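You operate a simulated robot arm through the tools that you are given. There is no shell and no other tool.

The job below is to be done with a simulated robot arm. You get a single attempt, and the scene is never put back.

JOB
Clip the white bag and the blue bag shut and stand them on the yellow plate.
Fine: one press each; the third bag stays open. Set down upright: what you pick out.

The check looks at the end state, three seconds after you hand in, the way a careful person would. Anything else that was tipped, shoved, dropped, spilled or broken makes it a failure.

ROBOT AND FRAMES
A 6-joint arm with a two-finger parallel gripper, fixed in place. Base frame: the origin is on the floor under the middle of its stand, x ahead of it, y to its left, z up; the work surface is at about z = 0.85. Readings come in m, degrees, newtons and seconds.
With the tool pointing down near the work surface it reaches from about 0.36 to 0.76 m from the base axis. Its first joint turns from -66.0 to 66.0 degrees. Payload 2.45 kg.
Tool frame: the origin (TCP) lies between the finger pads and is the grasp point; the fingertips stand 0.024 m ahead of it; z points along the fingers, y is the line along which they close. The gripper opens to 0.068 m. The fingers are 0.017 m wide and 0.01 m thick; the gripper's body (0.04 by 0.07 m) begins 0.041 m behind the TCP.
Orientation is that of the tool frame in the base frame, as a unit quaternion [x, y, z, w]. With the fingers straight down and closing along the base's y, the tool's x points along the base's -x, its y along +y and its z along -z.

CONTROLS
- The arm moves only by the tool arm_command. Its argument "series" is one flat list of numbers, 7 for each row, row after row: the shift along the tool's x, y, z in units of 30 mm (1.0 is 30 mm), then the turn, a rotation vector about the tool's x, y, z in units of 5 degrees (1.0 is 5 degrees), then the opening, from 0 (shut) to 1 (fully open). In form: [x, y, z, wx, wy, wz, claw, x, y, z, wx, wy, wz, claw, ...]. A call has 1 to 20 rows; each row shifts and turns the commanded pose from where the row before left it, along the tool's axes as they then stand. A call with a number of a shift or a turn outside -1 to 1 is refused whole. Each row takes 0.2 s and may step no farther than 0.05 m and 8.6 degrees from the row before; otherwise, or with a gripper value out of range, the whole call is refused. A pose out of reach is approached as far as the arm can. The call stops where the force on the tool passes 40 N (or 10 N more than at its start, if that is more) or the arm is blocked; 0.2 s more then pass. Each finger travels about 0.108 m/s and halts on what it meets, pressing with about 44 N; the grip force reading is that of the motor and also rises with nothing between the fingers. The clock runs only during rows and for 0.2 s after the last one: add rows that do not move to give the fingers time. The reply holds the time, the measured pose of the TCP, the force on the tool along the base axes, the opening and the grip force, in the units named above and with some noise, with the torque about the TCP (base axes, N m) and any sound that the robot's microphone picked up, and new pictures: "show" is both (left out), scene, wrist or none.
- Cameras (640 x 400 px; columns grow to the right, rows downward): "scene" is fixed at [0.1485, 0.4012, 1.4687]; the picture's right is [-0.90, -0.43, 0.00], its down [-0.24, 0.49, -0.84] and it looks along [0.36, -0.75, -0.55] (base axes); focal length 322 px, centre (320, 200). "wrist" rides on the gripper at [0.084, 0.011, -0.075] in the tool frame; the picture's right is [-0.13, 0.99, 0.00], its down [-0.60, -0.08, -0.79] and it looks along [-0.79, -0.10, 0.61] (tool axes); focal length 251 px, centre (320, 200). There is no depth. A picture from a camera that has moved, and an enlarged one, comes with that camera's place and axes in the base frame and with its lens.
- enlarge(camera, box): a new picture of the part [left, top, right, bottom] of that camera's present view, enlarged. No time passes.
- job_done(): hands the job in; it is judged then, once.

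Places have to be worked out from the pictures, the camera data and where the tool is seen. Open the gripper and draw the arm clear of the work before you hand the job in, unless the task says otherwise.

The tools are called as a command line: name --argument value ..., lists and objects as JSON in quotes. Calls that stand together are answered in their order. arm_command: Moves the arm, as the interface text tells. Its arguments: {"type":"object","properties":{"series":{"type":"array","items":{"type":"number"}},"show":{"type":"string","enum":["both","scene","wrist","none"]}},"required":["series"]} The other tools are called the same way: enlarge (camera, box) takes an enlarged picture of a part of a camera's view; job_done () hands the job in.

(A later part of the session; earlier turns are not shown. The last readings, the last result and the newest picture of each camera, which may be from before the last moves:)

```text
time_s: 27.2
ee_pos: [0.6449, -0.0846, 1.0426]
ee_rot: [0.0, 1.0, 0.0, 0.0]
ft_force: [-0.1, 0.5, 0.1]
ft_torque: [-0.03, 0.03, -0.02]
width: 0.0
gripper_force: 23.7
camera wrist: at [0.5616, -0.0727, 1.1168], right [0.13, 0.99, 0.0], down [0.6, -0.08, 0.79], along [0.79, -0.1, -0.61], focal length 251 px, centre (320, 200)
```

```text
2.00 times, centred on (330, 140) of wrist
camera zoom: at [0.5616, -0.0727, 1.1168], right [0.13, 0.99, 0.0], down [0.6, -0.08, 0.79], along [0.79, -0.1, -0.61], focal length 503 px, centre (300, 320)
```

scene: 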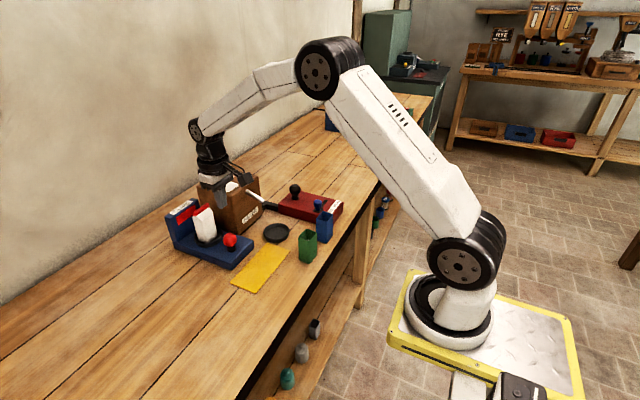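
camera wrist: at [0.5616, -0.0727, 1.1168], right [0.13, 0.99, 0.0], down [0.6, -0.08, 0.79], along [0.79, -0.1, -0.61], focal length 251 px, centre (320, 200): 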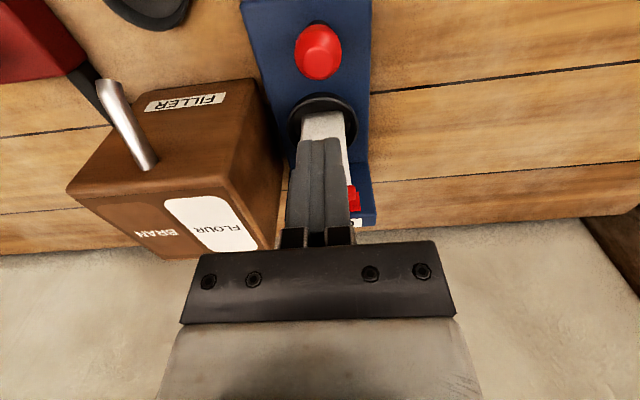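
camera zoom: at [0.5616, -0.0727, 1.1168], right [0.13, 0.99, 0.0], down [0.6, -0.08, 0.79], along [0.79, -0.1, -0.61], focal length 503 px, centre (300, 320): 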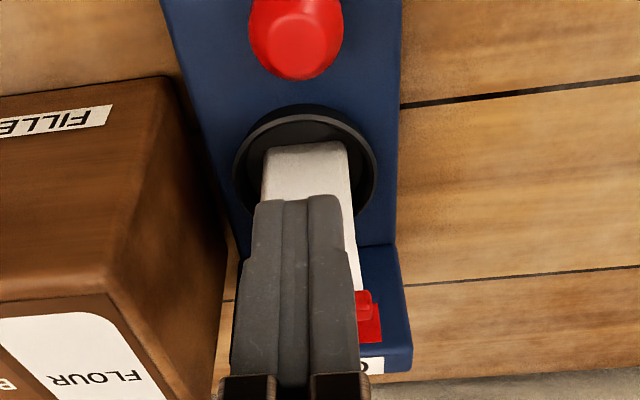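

The white bag is properly clipped, with a red clip along y that looks slightly wider than the bag. I'll therefore grip across its x faces instead, which means turning the tool 90° so the camera ends up on the open +y side. I do that here, above the button, while opening.

arm_command --series '[0, 0, -0.2, 0, 0, 1, 0.3, 0, 0, -0.2, 0, 0, 1, 0.6, 0, 0, 0, 0, 0, 1, 1, 0, 0, 0, 0, 0, 1, 1, 0, 0, 0, 0, 0, 1, 1, 0, 0, 0, 0, 0, 1, 1, 0, 0, 0, 0, 0, 1, 1, 0, 0, 0, 0, 0, 1, 1, 0, 0, 0, 0, 0, 1, 1, 0, 0, 0, 0, 0, 1, 1, 0, 0, 0, 0, 0, 1, 1, 0, 0, 0, 0, 0, 1, 1, 0, 0, 0, 0, 0, 1, 1, 0, 0, 0, 0, 0, 1, 1, 0, 0, 0, 0, 0, 1, 1, 0, 0, 0, 0, 0, 1, 1, 0, 0, 0, 0, 0, 1, 1, 0, 0, 0, 0, 0, 1, 1, 0, 0, 0, 0, 0, 0, 1]'

```text
time_s: 31.2
ee_pos: [0.6468, -0.0853, 1.0548]
ee_rot: [0.707, 0.707, 0.0, -0.001]
ft_force: [-0.6, 0.6, -0.7]
ft_torque: [0.01, 0.03, -0.02]
width: 0.0678
gripper_force: 0.0
camera wrist: at [0.657, -0.0006, 1.1276], right [0.99, -0.13, 0.0], down [-0.08, -0.6, 0.79], along [-0.1, -0.79, -0.61], focal length 251 px, centre (320, 200)
```

scene: 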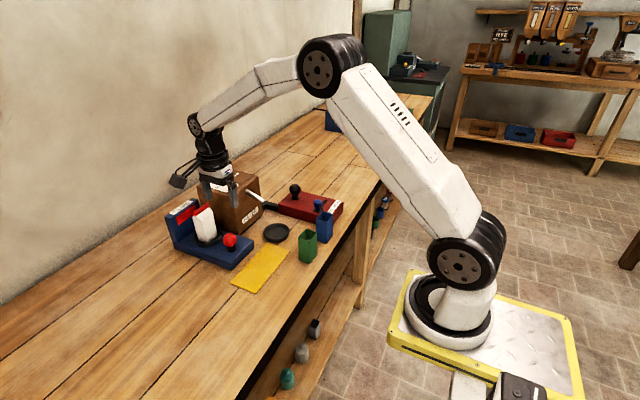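
wrist: 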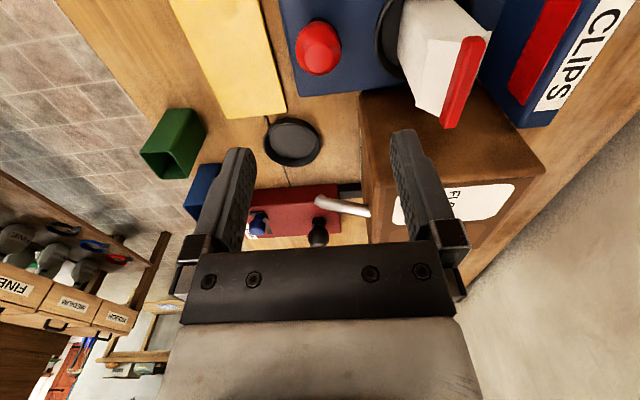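

enlarge --camera "wrist" --box '[360, 0, 600, 140]'

```text
2.67 times, centred on (480, 70) of wrist
camera zoom: at [0.657, -0.0006, 1.1276], right [0.99, -0.13, 0.0], down [-0.08, -0.6, 0.79], along [-0.1, -0.79, -0.61], focal length 670 px, centre (-107, 547)
```

zoom: 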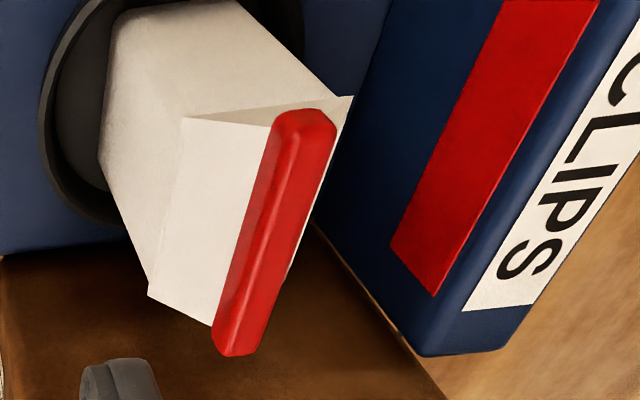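

From this side the bag's centre is confirmed at about (0.731, -0.092), and the clip top is at z≈0.985–0.99. I move over it and descend to TCP z≈0.958, so the gripper body stays above the clip and the fingers hold the upright faces.

arm_command --series '[-0.0625, 0.5, 0, 0, 0, 0, 1, -0.0625, 0.8, 0, 0, 0, 0, 1, -0.0625, 0.8, 0, 0, 0, 0, 1, -0.0625, 0.73, 0, 0, 0, 0, 1, 0, 0, 0.3, 0, 0, 0, 1, 0, 0, 0.3, 0, 0, 0, 1, 0, 0, 0, 0, 0, 0, 1]'

enlarge --camera "scene" --box '[155, 160, 265, 275]'

```text
time_s: 32.8
ee_pos: [0.7323, -0.0917, 1.0367]
ee_rot: [0.708, 0.707, 0.0, 0.0]
ft_force: [0.0, 0.0, 0.2]
ft_torque: [-0.03, -0.03, -0.02]
width: 0.0681
gripper_force: 0.1
camera wrist: at [0.7426, -0.0085, 1.1105], right [0.99, -0.13, 0.0], down [-0.08, -0.6, 0.79], along [-0.1, -0.79, -0.61], focal length 251 px, centre (320, 200)
```

scene: 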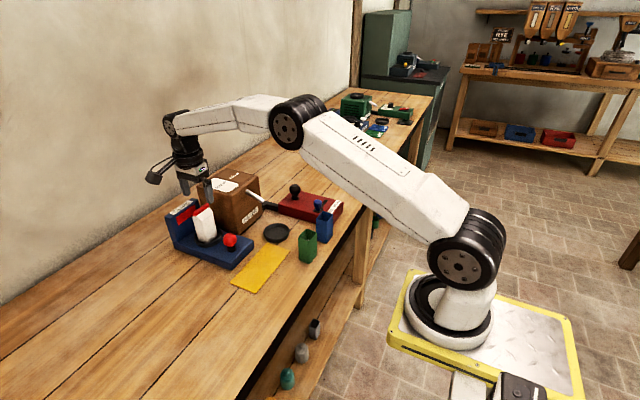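
wrist: 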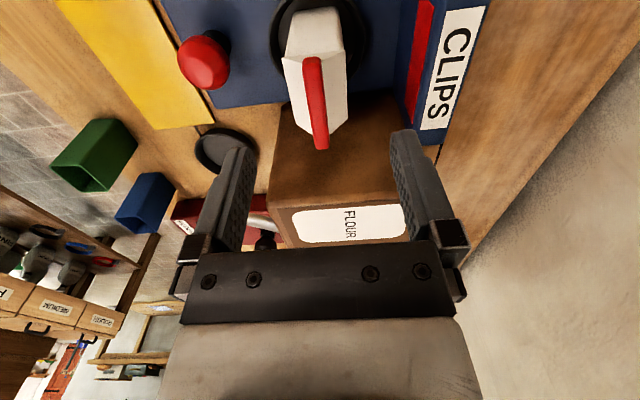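

```text
3.48 times, centred on (210, 218) of scene
camera zoom: at [0.1485, 0.4012, 1.4687], right [-0.9, -0.43, 0.0], down [-0.24, 0.49, -0.84], along [0.36, -0.75, -0.55], focal length 1118 px, centre (703, 139)
```

zoom: 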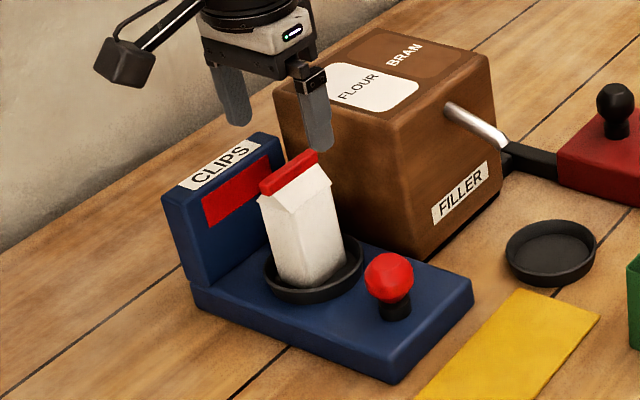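

Tool and bag are aligned in x within about 1 mm. I narrow the opening slightly to keep the outer finger clear of the CLIPS panel, then descend to z≈0.958.

arm_command --series '[0, 0, 0, 0, 0, 0, 0.84, 0, 0, 0.4, 0, 0, 0, 0.84, 0, 0, 0.7, 0, 0, 0, 0.84, 0, 0, 0.7, 0, 0, 0, 0.84, 0, 0, 0.5, 0, 0, 0, 0.84, 0, 0, 0.28, 0, 0, 0, 0.84, 0, 0, 0, 0, 0, 0, 0.84]'

enlarge --camera "scene" --box '[155, 170, 265, 275]'

```text
time_s: 34.4
ee_pos: [0.7294, -0.0936, 0.9577]
ee_rot: [0.707, 0.707, 0.0, 0.0]
ft_force: [1.1, 0.0, -0.3]
ft_torque: [0.03, 0.02, -0.01]
width: 0.0571
gripper_force: 0.1
camera wrist: at [0.7395, -0.0098, 1.0314], right [0.99, -0.13, 0.0], down [-0.08, -0.6, 0.79], along [-0.1, -0.79, -0.61], focal length 251 px, centre (320, 200)
```

scene: 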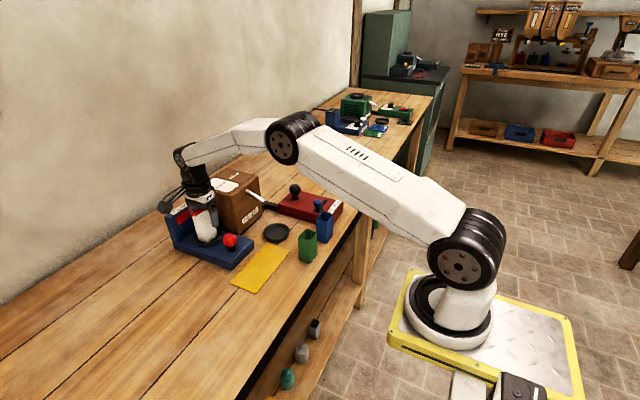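
wrist: 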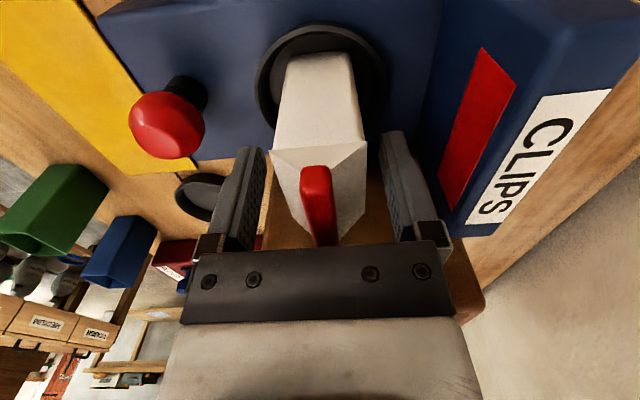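

```text
3.81 times, centred on (210, 222) of scene
camera zoom: at [0.1485, 0.4012, 1.4687], right [-0.9, -0.43, 0.0], down [-0.24, 0.49, -0.84], along [0.36, -0.75, -0.55], focal length 1225 px, centre (739, 114)
```

zoom: 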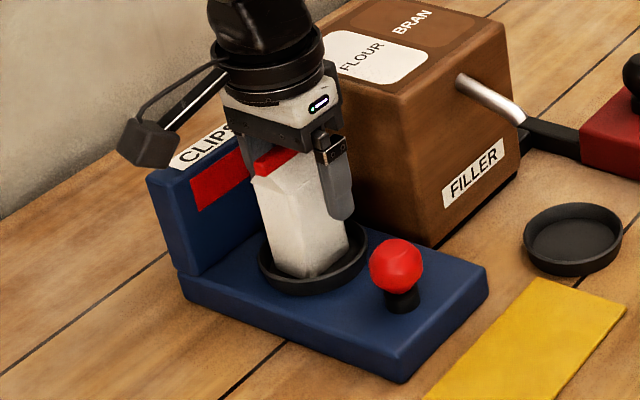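

The fingers straddle the bag and the clip is clear of the gripper body. The bag's centre is about 2 mm further out than the TCP, so I nudge +x 2 mm and then close gradually.

arm_command --series '[0, 0.075, 0, 0, 0, 0, 0.84, 0, 0, 0, 0, 0, 0, 0.84, 0, 0, 0, 0, 0, 0, 0.72, 0, 0, 0, 0, 0, 0, 0.64, 0, 0, 0, 0, 0, 0, 0.58, 0, 0, 0, 0, 0, 0, 0.55, 0, 0, 0, 0, 0, 0, 0.52, 0, 0, 0, 0, 0, 0, 0.49, 0, 0, 0, 0, 0, 0, 0.45, 0, 0, 0, 0, 0, 0, 0.35, 0, 0, 0, 0, 0, 0, 0.3, 0, 0, 0, 0, 0, 0, 0.3]'

enlarge --camera "scene" --box '[155, 170, 265, 275]'

```text
time_s: 37.0
ee_pos: [0.7313, -0.0929, 0.9597]
ee_rot: [0.707, 0.707, 0.0, 0.001]
ft_force: [-0.5, 0.0, 0.6]
ft_torque: [-0.02, 0.0, 0.0]
width: 0.0356
gripper_force: 43.9
camera wrist: at [0.7418, -0.0092, 1.0323], right [0.99, -0.13, 0.0], down [-0.08, -0.6, 0.79], along [-0.1, -0.79, -0.61], focal length 251 px, centre (320, 200)
```

scene: 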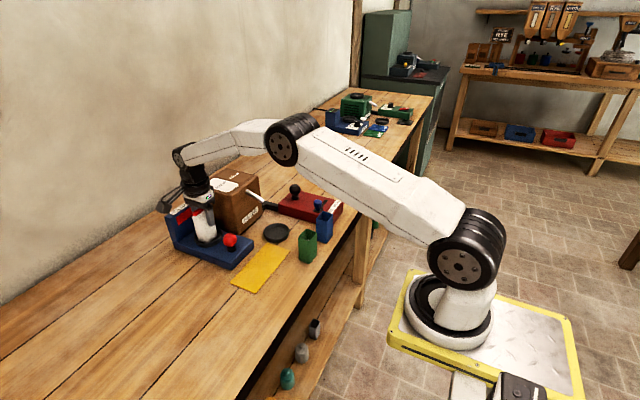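
wrist: 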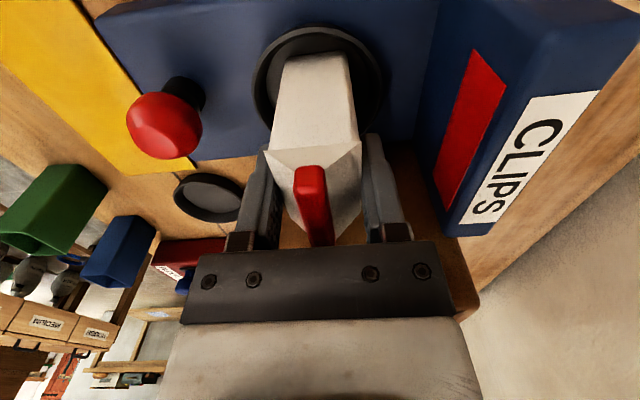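

```text
3.81 times, centred on (210, 222) of scene
camera zoom: at [0.1485, 0.4012, 1.4687], right [-0.9, -0.43, 0.0], down [-0.24, 0.49, -0.84], along [0.36, -0.75, -0.55], focal length 1225 px, centre (739, 114)
```

zoom: 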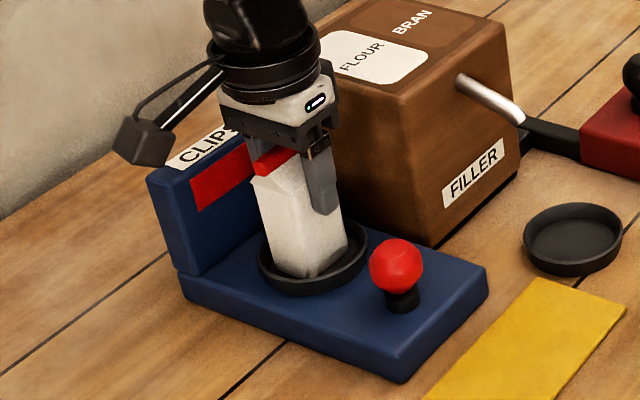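

Gripped at 35.6 mm and 44 N with the bag upright. I lift 10 cm straight up, then carry it to above the right-hand part of the yellow plate at (0.554, -0.135). That leaves the left end free for the blue bag.

arm_command --series '[0, 0, -0.2, 0, 0, 0, 0.3, 0, 0, -0.5, 0, 0, 0, 0.3, 0, 0, -0.8, 0, 0, 0, 0.3, 0, 0, -0.8, 0, 0, 0, 0.3, 0, 0, -0.8, 0, 0, 0, 0.3, 0, 0, -0.3, 0, 0, 0, 0.3, -0.18, -0.3, 0, 0, 0, 0, 0.3, -0.18, -0.7, 0, 0, 0, 0, 0.3, -0.18, -0.9, 0, 0, 0, 0, 0.3, -0.18, -0.9, 0, 0, 0, 0, 0.3, -0.18, -0.9, 0, 0, 0, 0, 0.3, -0.18, -0.9, 0, 0, 0, 0, 0.3, -0.18, -0.8, 0, 0, 0, 0, 0.3, -0.18, -0.5, 0, 0, 0, 0, 0.3, 0, 0, 0, 0, 0, 0, 0.3]'

enlarge --camera "wrist" --box '[220, 0, 440, 200]'

enlarge --camera "scene" --box '[190, 170, 340, 300]'

```text
time_s: 40.2
ee_pos: [0.5558, -0.1367, 1.0599]
ee_rot: [0.707, 0.708, 0.0, 0.0]
ft_force: [0.2, 0.7, -1.1]
ft_torque: [0.0, -0.02, 0.01]
width: 0.0353
gripper_force: 44.1
camera wrist: at [0.5675, -0.0528, 1.1335], right [0.99, -0.13, 0.0], down [-0.08, -0.6, 0.79], along [-0.1, -0.79, -0.61], focal length 251 px, centre (320, 200)
```

scene: 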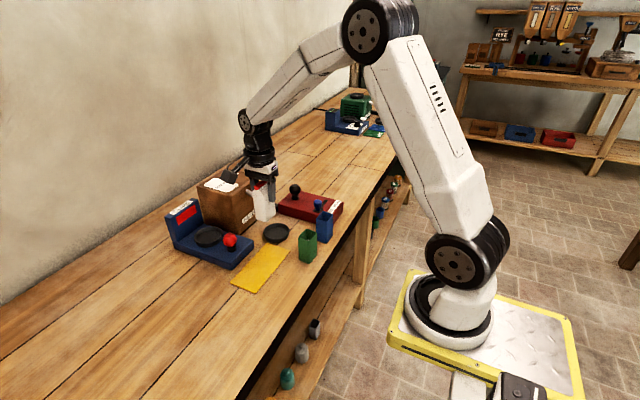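
wrist: 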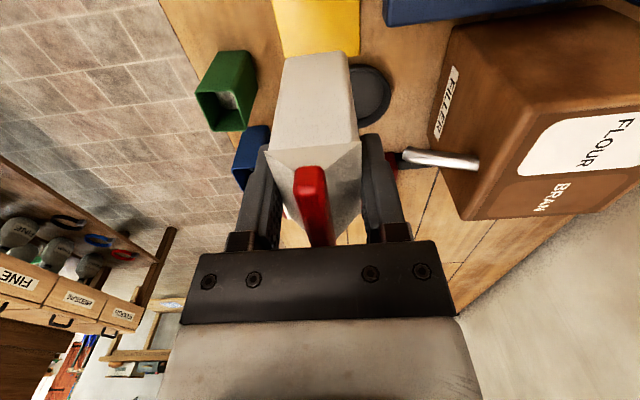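

```text
2.00 times, centred on (330, 100) of wrist
camera zoom: at [0.5675, -0.0528, 1.1335], right [0.99, -0.13, 0.0], down [-0.08, -0.6, 0.79], along [-0.1, -0.79, -0.61], focal length 503 px, centre (300, 400)
```

zoom: 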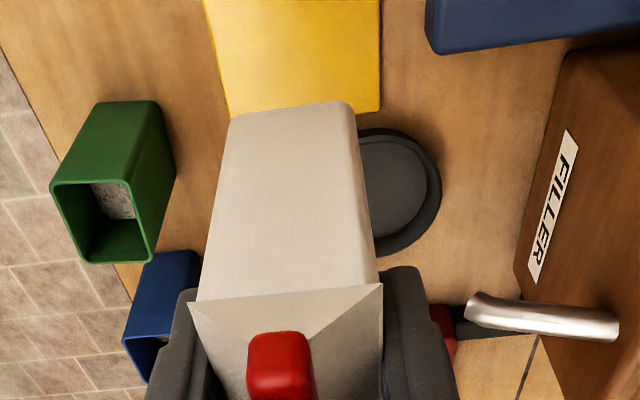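

```text
3.08 times, centred on (265, 235) of scene
camera zoom: at [0.1486, 0.4012, 1.4687], right [-0.9, -0.43, 0.0], down [-0.24, 0.49, -0.84], along [0.36, -0.75, -0.55], focal length 989 px, centre (489, 92)
```

zoom: 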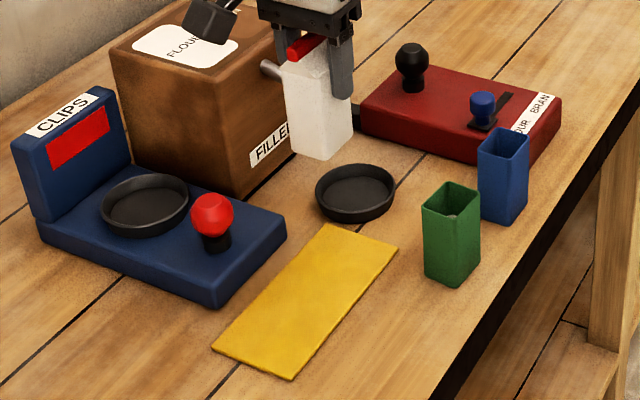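

The bag's centre is at (0.557, -0.136) and the plate spans x 0.515–0.595 with its right edge at y≈-0.172. I adjust by 2–3 mm and lower to just above the plate.

arm_command --series '[0.1, -0.07, 0.3, 0, 0, 0, 0.3, 0, 0, 0.7, 0, 0, 0, 0.3, 0, 0, 0.8, 0, 0, 0, 0.3, 0, 0, 0.8, 0, 0, 0, 0.3, 0, 0, 0.7, 0, 0, 0, 0.3, 0, 0, 0.4, 0, 0, 0, 0.3, 0, 0, 0.25, 0, 0, 0, 0.3, 0, 0, 0, 0, 0, 0, 0.3]'

enlarge --camera "scene" --box '[190, 170, 340, 300]'

enlarge --camera "wrist" --box '[220, 0, 440, 200]'

```text
time_s: 42.0
ee_pos: [0.5542, -0.1328, 0.9425]
ee_rot: [0.707, 0.707, 0.001, 0.0]
ft_force: [0.0, 0.0, -1.1]
ft_torque: [-0.03, 0.01, -0.01]
width: 0.0355
gripper_force: 43.9
camera wrist: at [0.5642, -0.0483, 1.0158], right [0.99, -0.13, 0.0], down [-0.08, -0.6, 0.79], along [-0.1, -0.79, -0.61], focal length 251 px, centre (320, 200)
```

scene: 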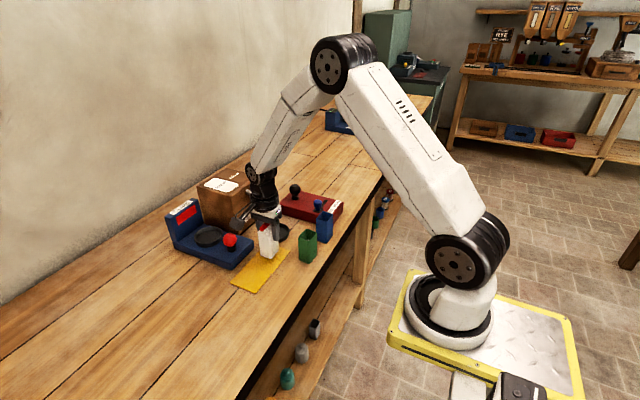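
wrist: 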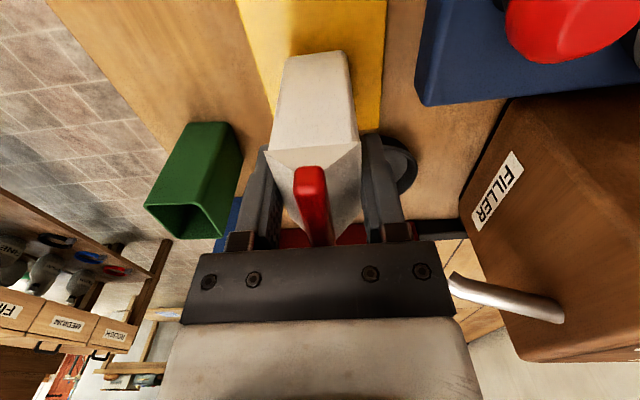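

```text
3.08 times, centred on (265, 235) of scene
camera zoom: at [0.1486, 0.4012, 1.4687], right [-0.9, -0.43, 0.0], down [-0.24, 0.49, -0.84], along [0.36, -0.75, -0.55], focal length 989 px, centre (489, 92)
```

zoom: 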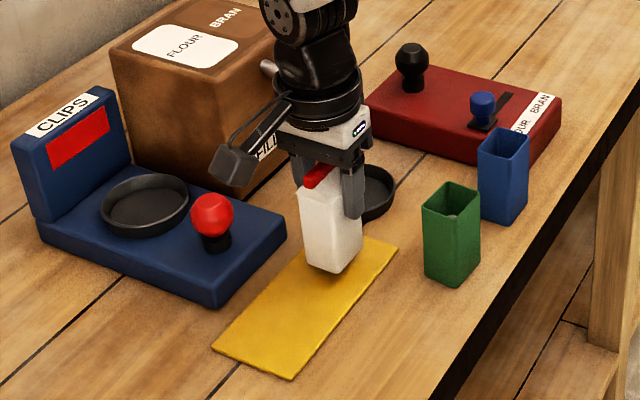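

```text
2.00 times, centred on (330, 100) of wrist
camera zoom: at [0.5642, -0.0483, 1.0158], right [0.99, -0.13, 0.0], down [-0.08, -0.6, 0.79], along [-0.1, -0.79, -0.61], focal length 503 px, centre (300, 400)
```

zoom: 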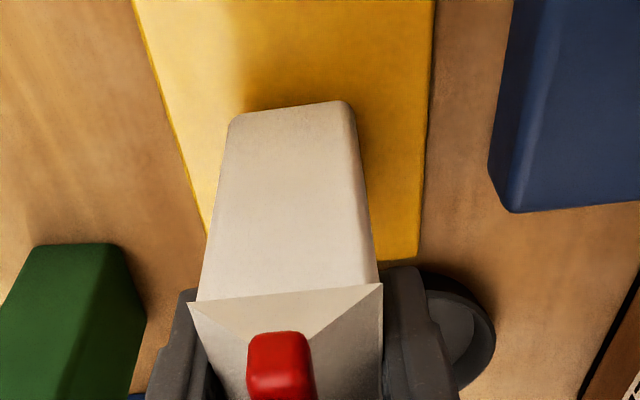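

The bag is well inside the plate outline and roughly 1 cm above it. I lower gently until contact.

arm_command --series '[0, 0, 0.1, 0, 0, 0, 0.3, 0, 0, 0.1, 0, 0, 0, 0.3, 0, 0, 0.08, 0, 0, 0, 0.3, 0, 0, 0, 0, 0, 0, 0.3]' --show "none"

```text
time_s: 43.0
ee_pos: [0.5544, -0.1323, 0.933]
ee_rot: [0.707, 0.707, -0.001, -0.001]
ft_force: [0.7, 0.7, -0.5]
ft_torque: [0.0, -0.02, -0.01]
width: 0.0354
gripper_force: 43.9
```

No contact yet, so I continue in 1 mm steps.

arm_command --series '[0, 0, 0.034, 0, 0, 0, 0.3, 0, 0, 0.034, 0, 0, 0, 0.3, 0, 0, 0.034, 0, 0, 0, 0.3, 0, 0, 0, 0, 0, 0, 0.3]' --show "none"

```text
time_s: 44.0
ee_pos: [0.5545, -0.1327, 0.9308]
ee_rot: [0.707, 0.707, 0.0, 0.0]
ft_force: [0.1, 0.2, -0.3]
ft_torque: [0.0, -0.01, -0.03]
width: 0.0357
gripper_force: 44.0
```

arm_command --series '[0, 0, 0.034, 0, 0, 0, 0.3, 0, 0, 0.034, 0, 0, 0, 0.3, 0, 0, 0, 0, 0, 0, 0.3]' --show "none"

```text
time_s: 44.8
ee_pos: [0.5546, -0.1327, 0.9297]
ee_rot: [0.707, 0.707, 0.0, 0.0]
ft_force: [-3.5, 2.9, 8.5]
ft_torque: [0.28, 0.23, -0.03]
width: 0.0355
gripper_force: 44.0
```

Contact at about 8.5 N with z≈0.929. I release gradually and check.

arm_command --series '[0, 0, -0.015, 0, 0, 0, 0.4, 0, 0, 0, 0, 0, 0, 0.5, 0, 0, 0, 0, 0, 0, 0.54, 0, 0, 0, 0, 0, 0, 0.6, 0, 0, 0, 0, 0, 0, 0.75, 0, 0, 0, 0, 0, 0, 0.95, 0, 0, 0, 0, 0, 0, 0.95]'

enlarge --camera "scene" --box '[190, 170, 340, 300]'

```text
time_s: 46.4
ee_pos: [0.5532, -0.133, 0.9286]
ee_rot: [0.707, 0.707, 0.0, 0.0]
ft_force: [0.5, 0.1, -0.5]
ft_torque: [0.0, 0.0, -0.02]
width: 0.0646
gripper_force: 0.1
camera wrist: at [0.5646, -0.0493, 1.0027], right [0.99, -0.13, 0.0], down [-0.08, -0.6, 0.79], along [-0.1, -0.79, -0.61], focal length 251 px, centre (320, 200)
```

scene: 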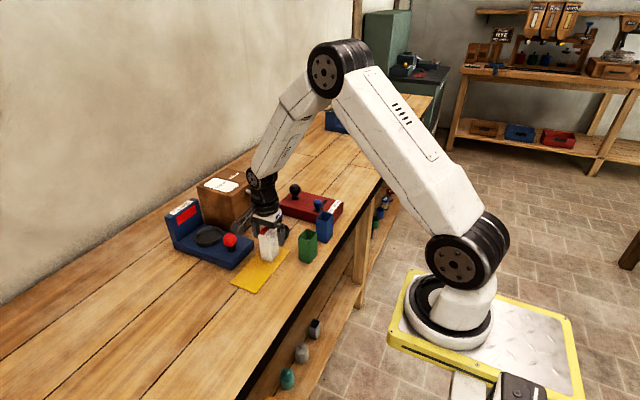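
wrist: 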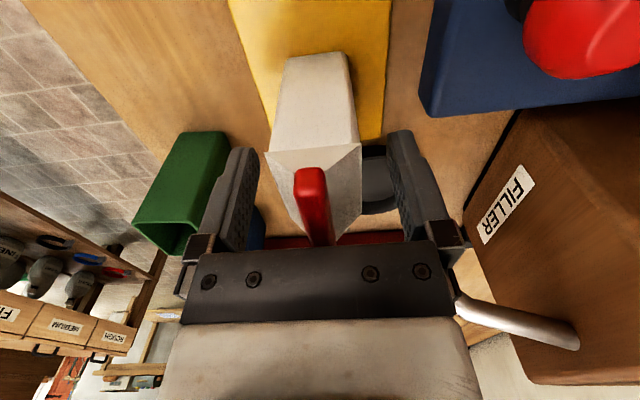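

```text
3.08 times, centred on (265, 235) of scene
camera zoom: at [0.1485, 0.4012, 1.4687], right [-0.9, -0.43, 0.0], down [-0.24, 0.49, -0.84], along [0.36, -0.75, -0.55], focal length 989 px, centre (489, 92)
```

zoom: 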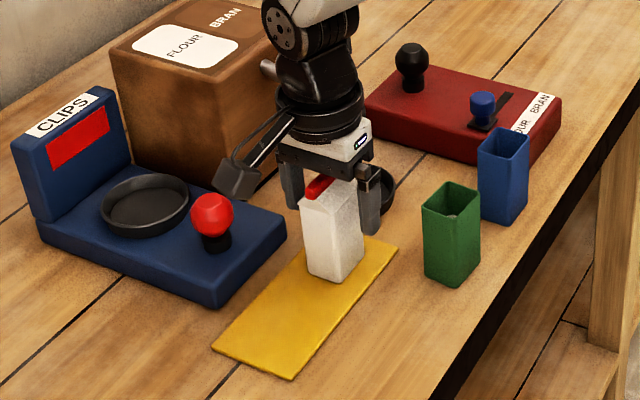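

The white bag stands clipped and upright on the plate. I rise straight up until the fingers are clear of the clip, then move toward the blue bag. I keep this tool orientation and turn 3.5° to match the bag.

arm_command --series '[0, 0, -0.3, 0, 0, 0, 1, 0, 0, -0.7, 0, 0, 0, 1, 0, 0, -0.9, 0, 0, 0, 1, 0, 0, -0.9, 0, 0, 0, 1, 0, 0, -0.9, 0, 0, 0, 1, 0, 0, -0.6, 0, 0, 0, 1, -0.5, -0.36, 0, 0, 0, 0, 1, -0.8, -0.6, 0, 0, 0, 0, 1, -0.8, -0.6, 0, 0, 0, 0, 1, -0.8, -0.6, 0, 0, 0, 0, 1, -0.8, -0.6, 0, 0, 0, 0, 1, -0.8, -0.54, 0, 0, 0, 0.7, 1, 0, 0, 0, 0, 0, 0, 1]'

enlarge --camera "wrist" --box '[230, 0, 410, 150]'

enlarge --camera "scene" --box '[190, 170, 350, 300]'

```text
time_s: 49.2
ee_pos: [0.4543, -0.2675, 1.0588]
ee_rot: [0.728, 0.685, 0.0, 0.001]
ft_force: [-0.1, -0.1, -0.1]
ft_torque: [0.03, 0.03, 0.03]
width: 0.0681
gripper_force: 0.0
camera wrist: at [0.4697, -0.1833, 1.133], right [0.98, -0.19, 0.0], down [-0.12, -0.6, 0.79], along [-0.15, -0.78, -0.61], focal length 251 px, centre (320, 200)
```

scene: 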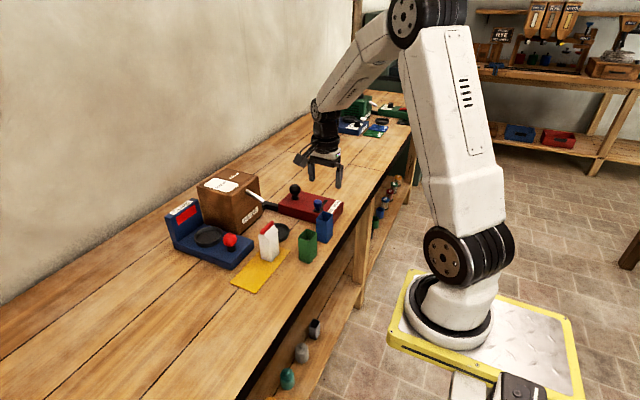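
wrist: 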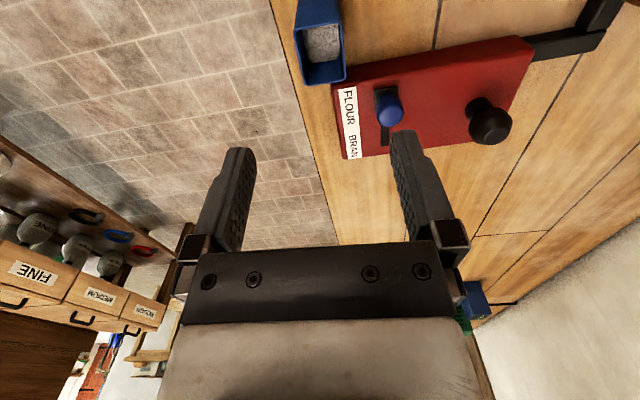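

```text
2.67 times, centred on (320, 75) of wrist
camera zoom: at [0.4697, -0.1833, 1.133], right [0.98, -0.19, 0.0], down [-0.12, -0.6, 0.79], along [-0.15, -0.78, -0.61], focal length 670 px, centre (320, 533)
```

zoom: 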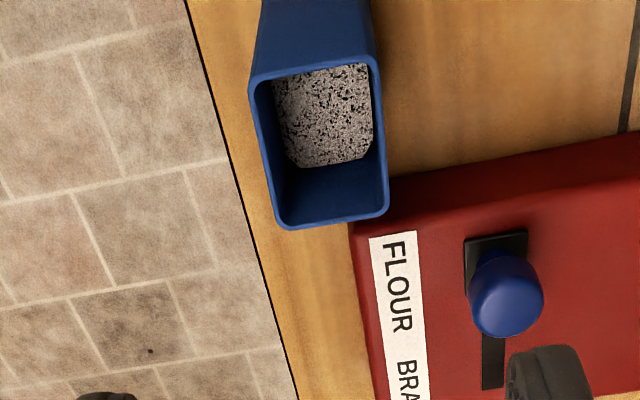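

```text
3.08 times, centred on (270, 235) of scene
camera zoom: at [0.1485, 0.4012, 1.4687], right [-0.9, -0.43, 0.0], down [-0.24, 0.49, -0.84], along [0.36, -0.75, -0.55], focal length 989 px, centre (474, 92)
```

zoom: 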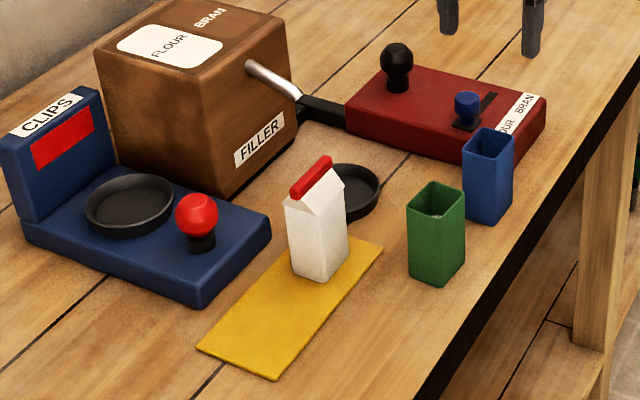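

The blue bag's centre is at (0.4547, -0.2699) with yaw about -2.3°, and the white bag is standing fine. I make a small correction and descend with the gripper open along x. At that height the camera passes about 3.5 cm above the green bag.

arm_command --series '[-0.117, 0.033, 0.3, 0, 0, -0.24, 1, 0, 0, 0.7, 0, 0, 0, 1, 0, 0, 0.8, 0, 0, 0, 1, 0, 0, 0.8, 0, 0, 0, 1, 0, 0, 0.8, 0, 0, 0, 1, 0, 0, 0.6, 0, 0, 0, 1, 0, 0, 0, 0, 0, 0, 1]'

enlarge --camera "scene" --box '[260, 150, 370, 270]'

```text
time_s: 50.8
ee_pos: [0.4573, -0.2695, 0.9373]
ee_rot: [0.722, 0.692, 0.0, 0.0]
ft_force: [-0.5, 0.6, -0.2]
ft_torque: [0.02, 0.02, 0.0]
width: 0.0679
gripper_force: 0.1
camera wrist: at [0.4703, -0.1865, 1.0105], right [0.99, -0.17, 0.0], down [-0.1, -0.6, 0.79], along [-0.13, -0.78, -0.61], focal length 251 px, centre (320, 200)
```

scene: 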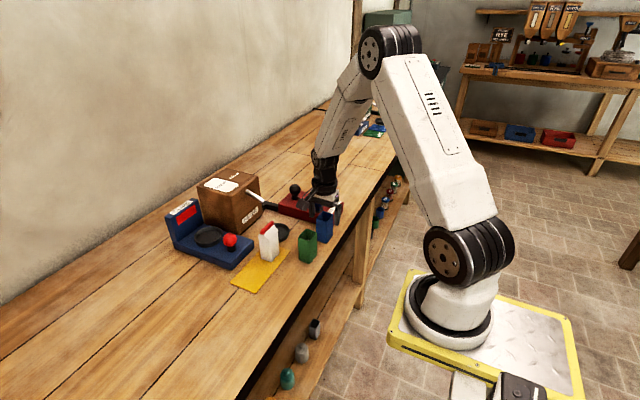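
wrist: 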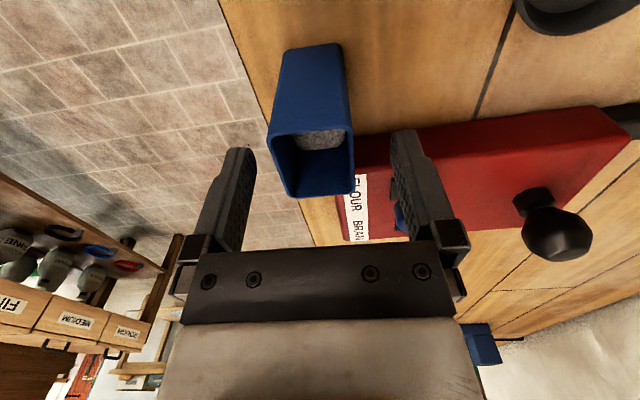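

```text
3.33 times, centred on (315, 210) of scene
camera zoom: at [0.1485, 0.4012, 1.4687], right [-0.9, -0.43, 0.0], down [-0.24, 0.49, -0.84], along [0.36, -0.75, -0.55], focal length 1072 px, centre (337, 167)
```

zoom: 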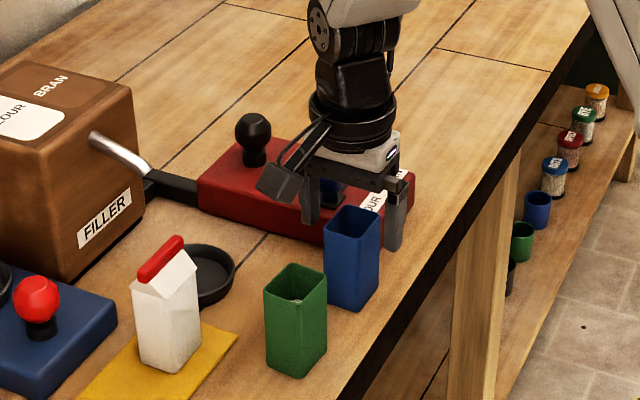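

The bag lies between the fingers, its centre about 1–1.5 mm to the -x side. I correct that and descend the last 28 mm.

arm_command --series '[0, -0.045, 0.2, 0, 0, 0, 1, 0, 0, 0.4, 0, 0, 0, 1, 0, 0, 0.35, 0, 0, 0, 1, 0, 0, 0, 0, 0, 0, 1]'

```text
time_s: 51.8
ee_pos: [0.4573, -0.27, 0.9094]
ee_rot: [0.721, 0.693, 0.0, 0.0]
ft_force: [-0.5, -0.5, 0.7]
ft_torque: [-0.02, 0.0, 0.0]
width: 0.068
gripper_force: 0.0
camera wrist: at [0.4701, -0.1865, 0.9824], right [0.99, -0.17, 0.0], down [-0.1, -0.6, 0.79], along [-0.13, -0.78, -0.61], focal length 251 px, centre (320, 200)
```

scene: 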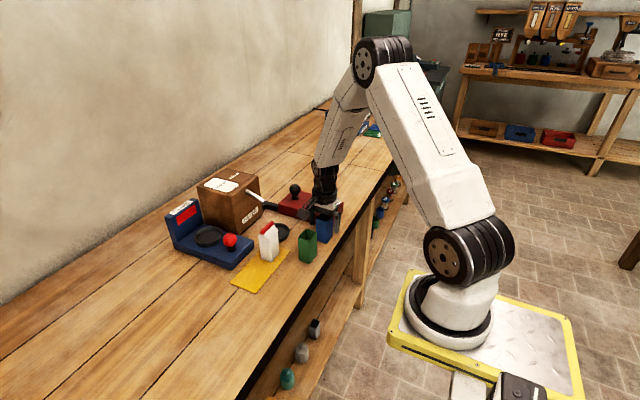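
wrist: 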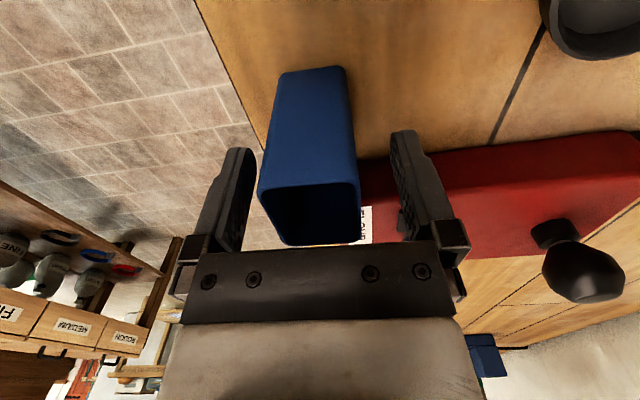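

arm_command --series '[0, -0.05, 0, 0, 0, 0, 1, 0, 0, 0, 0, 0, 0, 1, 0, 0, 0, 0, 0, 0, 1]' --show "wrist"

```text
time_s: 52.6
ee_pos: [0.4528, -0.2712, 0.9092]
ee_rot: [0.721, 0.693, 0.0, 0.0]
ft_force: [0.2, -1.3, -0.1]
ft_torque: [0.02, 0.03, -0.01]
width: 0.0679
gripper_force: 0.1
camera wrist: at [0.468, -0.187, 0.9828], right [0.99, -0.17, 0.0], down [-0.1, -0.6, 0.79], along [-0.13, -0.78, -0.61], focal length 251 px, centre (320, 200)
```

wrist: 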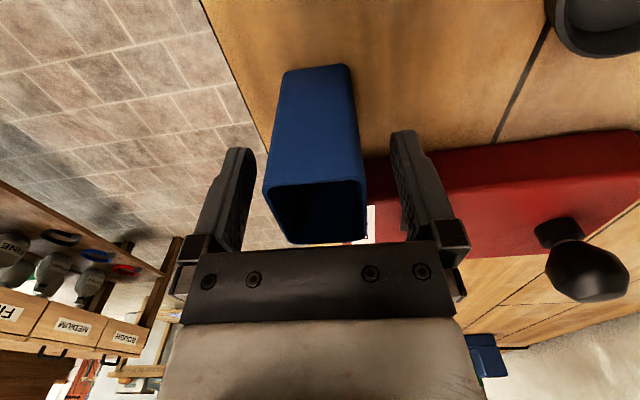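

The tool is now centred on the blue bag (TCP x≈0.4534). I close gradually.

arm_command --series '[0, 0, 0, 0, 0, 0, 0.84, 0, 0, 0, 0, 0, 0, 0.72, 0, 0, 0, 0, 0, 0, 0.64, 0, 0, 0, 0, 0, 0, 0.58, 0, 0, 0, 0, 0, 0, 0.55, 0, 0, 0, 0, 0, 0, 0.52, 0, 0, 0, 0, 0, 0, 0.49, 0, 0, 0, 0, 0, 0, 0.45, 0, 0, 0, 0, 0, 0, 0.35, 0, 0, 0, 0, 0, 0, 0.3, 0, 0, 0, 0, 0, 0, 0.3]'

enlarge --camera "scene" --box '[260, 170, 370, 275]'

```text
time_s: 55.0
ee_pos: [0.4548, -0.2701, 0.9095]
ee_rot: [0.721, 0.693, 0.0, 0.0]
ft_force: [0.9, -0.4, 0.5]
ft_torque: [-0.01, -0.01, 0.03]
width: 0.0361
gripper_force: 43.7
camera wrist: at [0.4681, -0.187, 0.9828], right [0.99, -0.17, 0.0], down [-0.1, -0.6, 0.79], along [-0.13, -0.78, -0.61], focal length 251 px, centre (320, 200)
```

scene: 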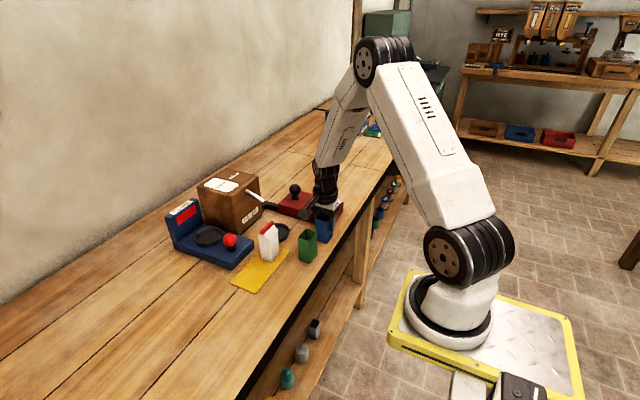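
wrist: 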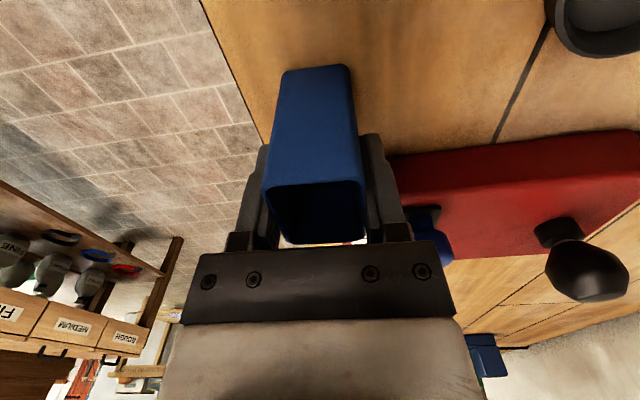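

```text
3.81 times, centred on (315, 222) of scene
camera zoom: at [0.1485, 0.4012, 1.4687], right [-0.9, -0.43, 0.0], down [-0.24, 0.49, -0.84], along [0.36, -0.75, -0.55], focal length 1225 px, centre (339, 114)
```

zoom: 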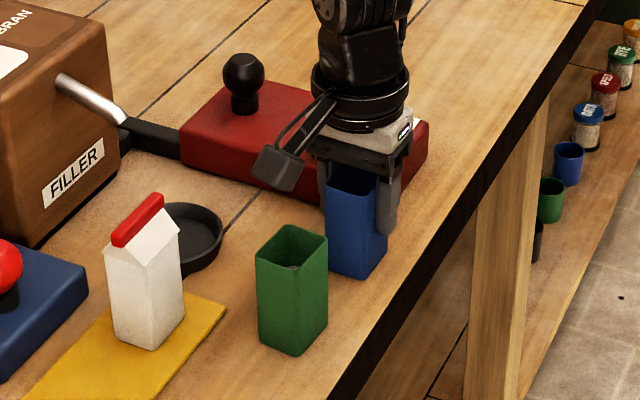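

The blue bag is gripped at 36.1 mm and 44 N. I lift it 18 cm, straighten the yaw, and carry it sideways above everything, with its bottom at about 1.03, until level with the clip machine.

arm_command --series '[0, 0, -0.2, 0, 0, 0, 0.3, 0, 0, -0.5, 0, 0, 0, 0.3, 0, 0, -0.8, 0, 0, 0, 0.3, 0, 0, -0.9, 0, 0, 0, 0.3, 0, 0, -0.9, 0, 0, 0, 0.3, 0, 0, -0.9, 0, 0, 0, 0.3, 0, 0, -0.9, 0, 0, 0, 0.3, 0, 0, -0.6, 0, 0, 0, 0.3, 0, 0, -0.3, 0, 0, -0.48, 0.3, 0.3, 0.15, 0, 0, 0, 0, 0.3, 0.7, 0.35, 0, 0, 0, 0, 0.3, 0.9, 0.45, 0, 0, 0, 0, 0.3, 0.9, 0.45, 0, 0, 0, 0, 0.3, 0.9, 0.45, 0, 0, 0, 0, 0.3, 0.9, 0.45, 0, 0, 0, 0, 0.3, 0.8, 0.4, 0, 0, 0, 0, 0.3, 0.5, 0.3, 0, 0, 0, 0, 0.3, 0, 0, 0, 0, 0, 0, 0.3]'

enlarge --camera "scene" --box '[190, 130, 350, 275]'

```text
time_s: 58.8
ee_pos: [0.5428, -0.0927, 1.0915]
ee_rot: [0.707, 0.708, 0.0, -0.001]
ft_force: [-0.6, -0.3, -0.4]
ft_torque: [0.03, -0.02, 0.03]
width: 0.0356
gripper_force: 43.8
camera wrist: at [0.5531, -0.0089, 1.1641], right [0.99, -0.13, 0.0], down [-0.08, -0.6, 0.79], along [-0.1, -0.79, -0.61], focal length 251 px, centre (320, 200)
```

scene: 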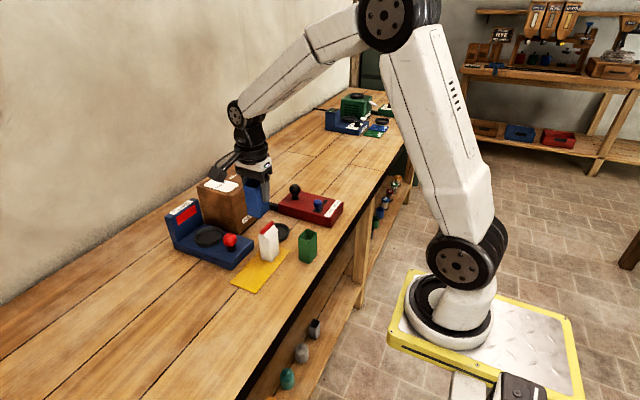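
wrist: 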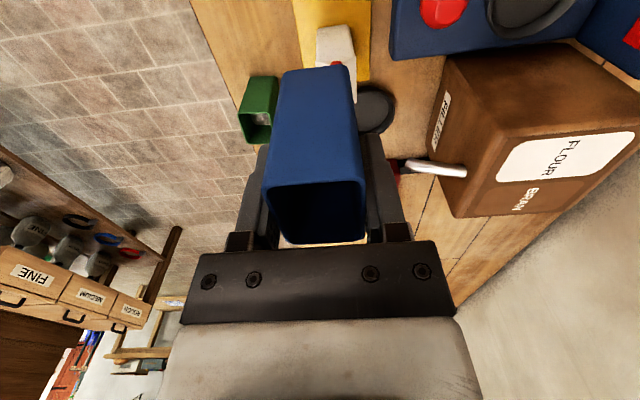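

```text
2.76 times, centred on (270, 202) of scene
camera zoom: at [0.1486, 0.4012, 1.4687], right [-0.9, -0.43, 0.0], down [-0.24, 0.49, -0.84], along [0.36, -0.75, -0.55], focal length 887 px, centre (458, 193)
```

zoom: 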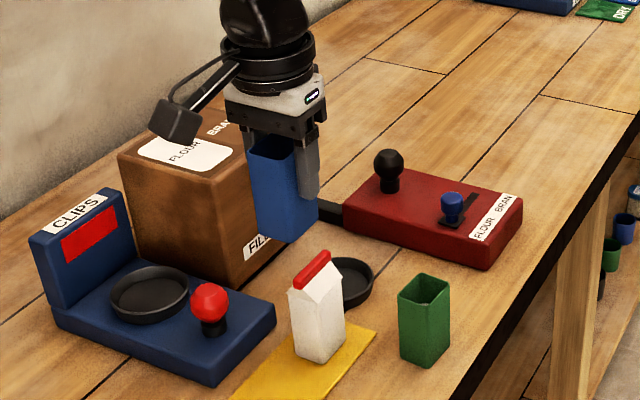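

All clear below. I carry it along x to above the dish and lower partway to check alignment.

arm_command --series '[0, 0.3, 0, 0, 0, 0, 0.3, 0, 0.7, 0, 0, 0, 0, 0.3, 0.01, 0.9, 0, 0, 0, 0, 0.3, 0.01, 0.9, 0, 0, 0, 0, 0.3, 0.01, 0.9, 0, 0, 0, 0, 0.3, 0, 0.9, 0, 0, 0, 0, 0.3, 0, 0.9, 0, 0, 0, 0, 0.3, 0, 0.5, 0, 0, 0, 0, 0.3, 0, 0.3, 0, 0, 0, 0, 0.3, 0, 0, 0.3, 0, 0, 0, 0.3, 0, 0, 0.7, 0, 0, 0, 0.3, 0, 0, 0.8, 0, 0, 0, 0.3, 0, 0, 0.7, 0, 0, 0, 0.3, 0, 0, 0, 0, 0, 0, 0.3]'

enlarge --camera "wrist" --box '[220, 0, 420, 130]'

enlarge --camera "scene" --box '[150, 140, 270, 275]'

```text
time_s: 61.8
ee_pos: [0.7321, -0.0925, 1.0142]
ee_rot: [0.706, 0.708, 0.0, 0.0]
ft_force: [-0.7, 0.7, -1.4]
ft_torque: [-0.04, 0.0, 0.01]
width: 0.0353
gripper_force: 44.1
camera wrist: at [0.7415, -0.0075, 1.0874], right [0.99, -0.13, 0.0], down [-0.08, -0.6, 0.79], along [-0.1, -0.79, -0.61], focal length 251 px, centre (320, 200)
```

scene: 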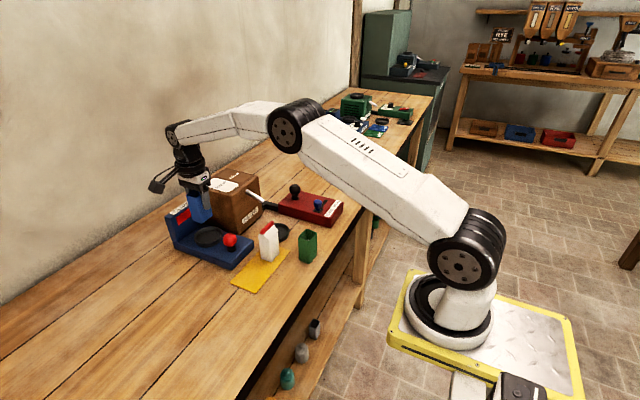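
wrist: 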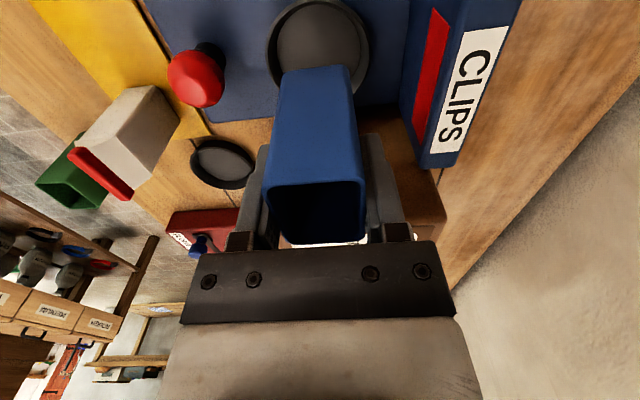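

```text
3.08 times, centred on (320, 65) of wrist
camera zoom: at [0.7415, -0.0075, 1.0874], right [0.99, -0.13, 0.0], down [-0.08, -0.6, 0.79], along [-0.1, -0.79, -0.61], focal length 774 px, centre (320, 615)
```

zoom: 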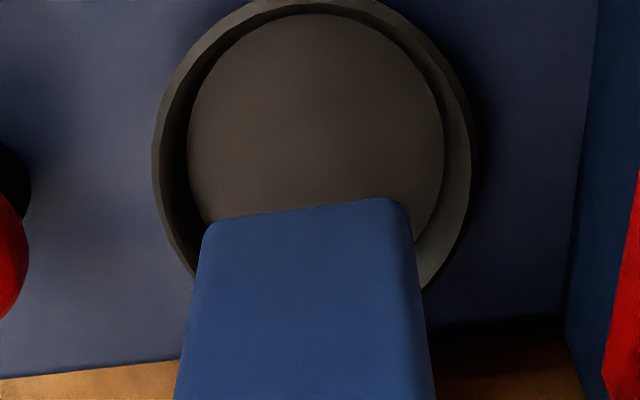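

```text
2.96 times, centred on (210, 208) of scene
camera zoom: at [0.1486, 0.4012, 1.4687], right [-0.9, -0.43, 0.0], down [-0.24, 0.49, -0.84], along [0.36, -0.75, -0.55], focal length 953 px, centre (646, 178)
```

zoom: 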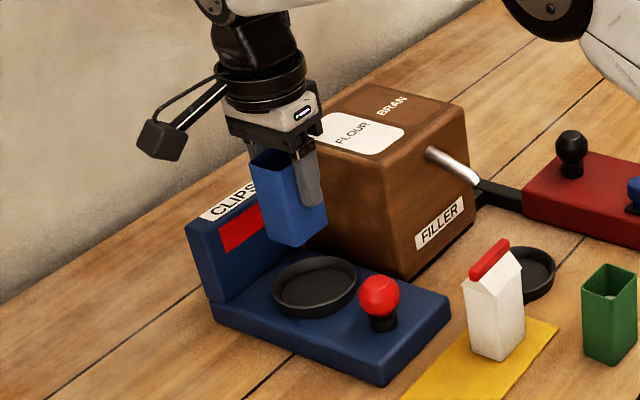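

The bag is at (0.731, -0.090) and the dish at (0.730, -0.0916), so I shift 1.5 mm and lower to just above the floor.

arm_command --series '[-0.05, 0, 0.2, 0, 0, 0, 0.3, 0, 0, 0.5, 0, 0, 0, 0.3, 0, 0, 0.6, 0, 0, 0, 0.3, 0, 0, 0.4, 0, 0, 0, 0.3, 0, 0, 0.25, 0, 0, 0, 0.3, 0, 0, 0, 0, 0, 0, 0.3]'

enlarge --camera "wrist" --box '[220, 0, 420, 130]'

```text
time_s: 63.2
ee_pos: [0.7307, -0.0935, 0.9565]
ee_rot: [0.706, 0.708, 0.0, 0.0]
ft_force: [-0.4, -0.2, -0.5]
ft_torque: [0.0, 0.02, 0.02]
width: 0.0355
gripper_force: 44.0
camera wrist: at [0.741, -0.0094, 1.0299], right [0.99, -0.13, 0.0], down [-0.08, -0.6, 0.79], along [-0.1, -0.79, -0.61], focal length 251 px, centre (320, 200)
```

scene: 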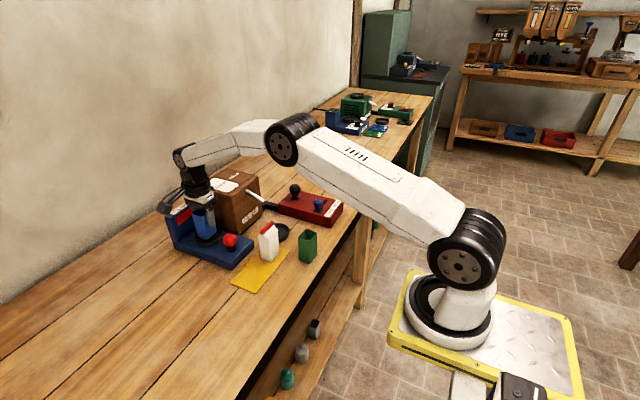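
wrist: 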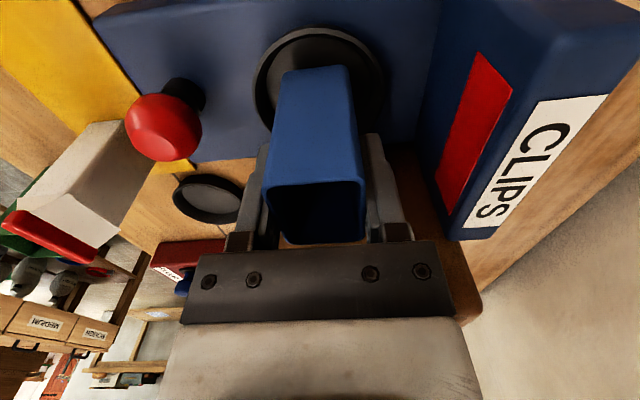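

```text
3.08 times, centred on (320, 65) of wrist
camera zoom: at [0.741, -0.0094, 1.0299], right [0.99, -0.13, 0.0], down [-0.08, -0.6, 0.79], along [-0.1, -0.79, -0.61], focal length 774 px, centre (320, 615)
```

zoom: 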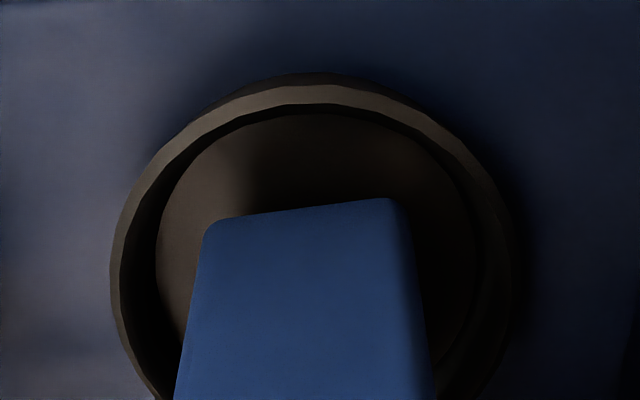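

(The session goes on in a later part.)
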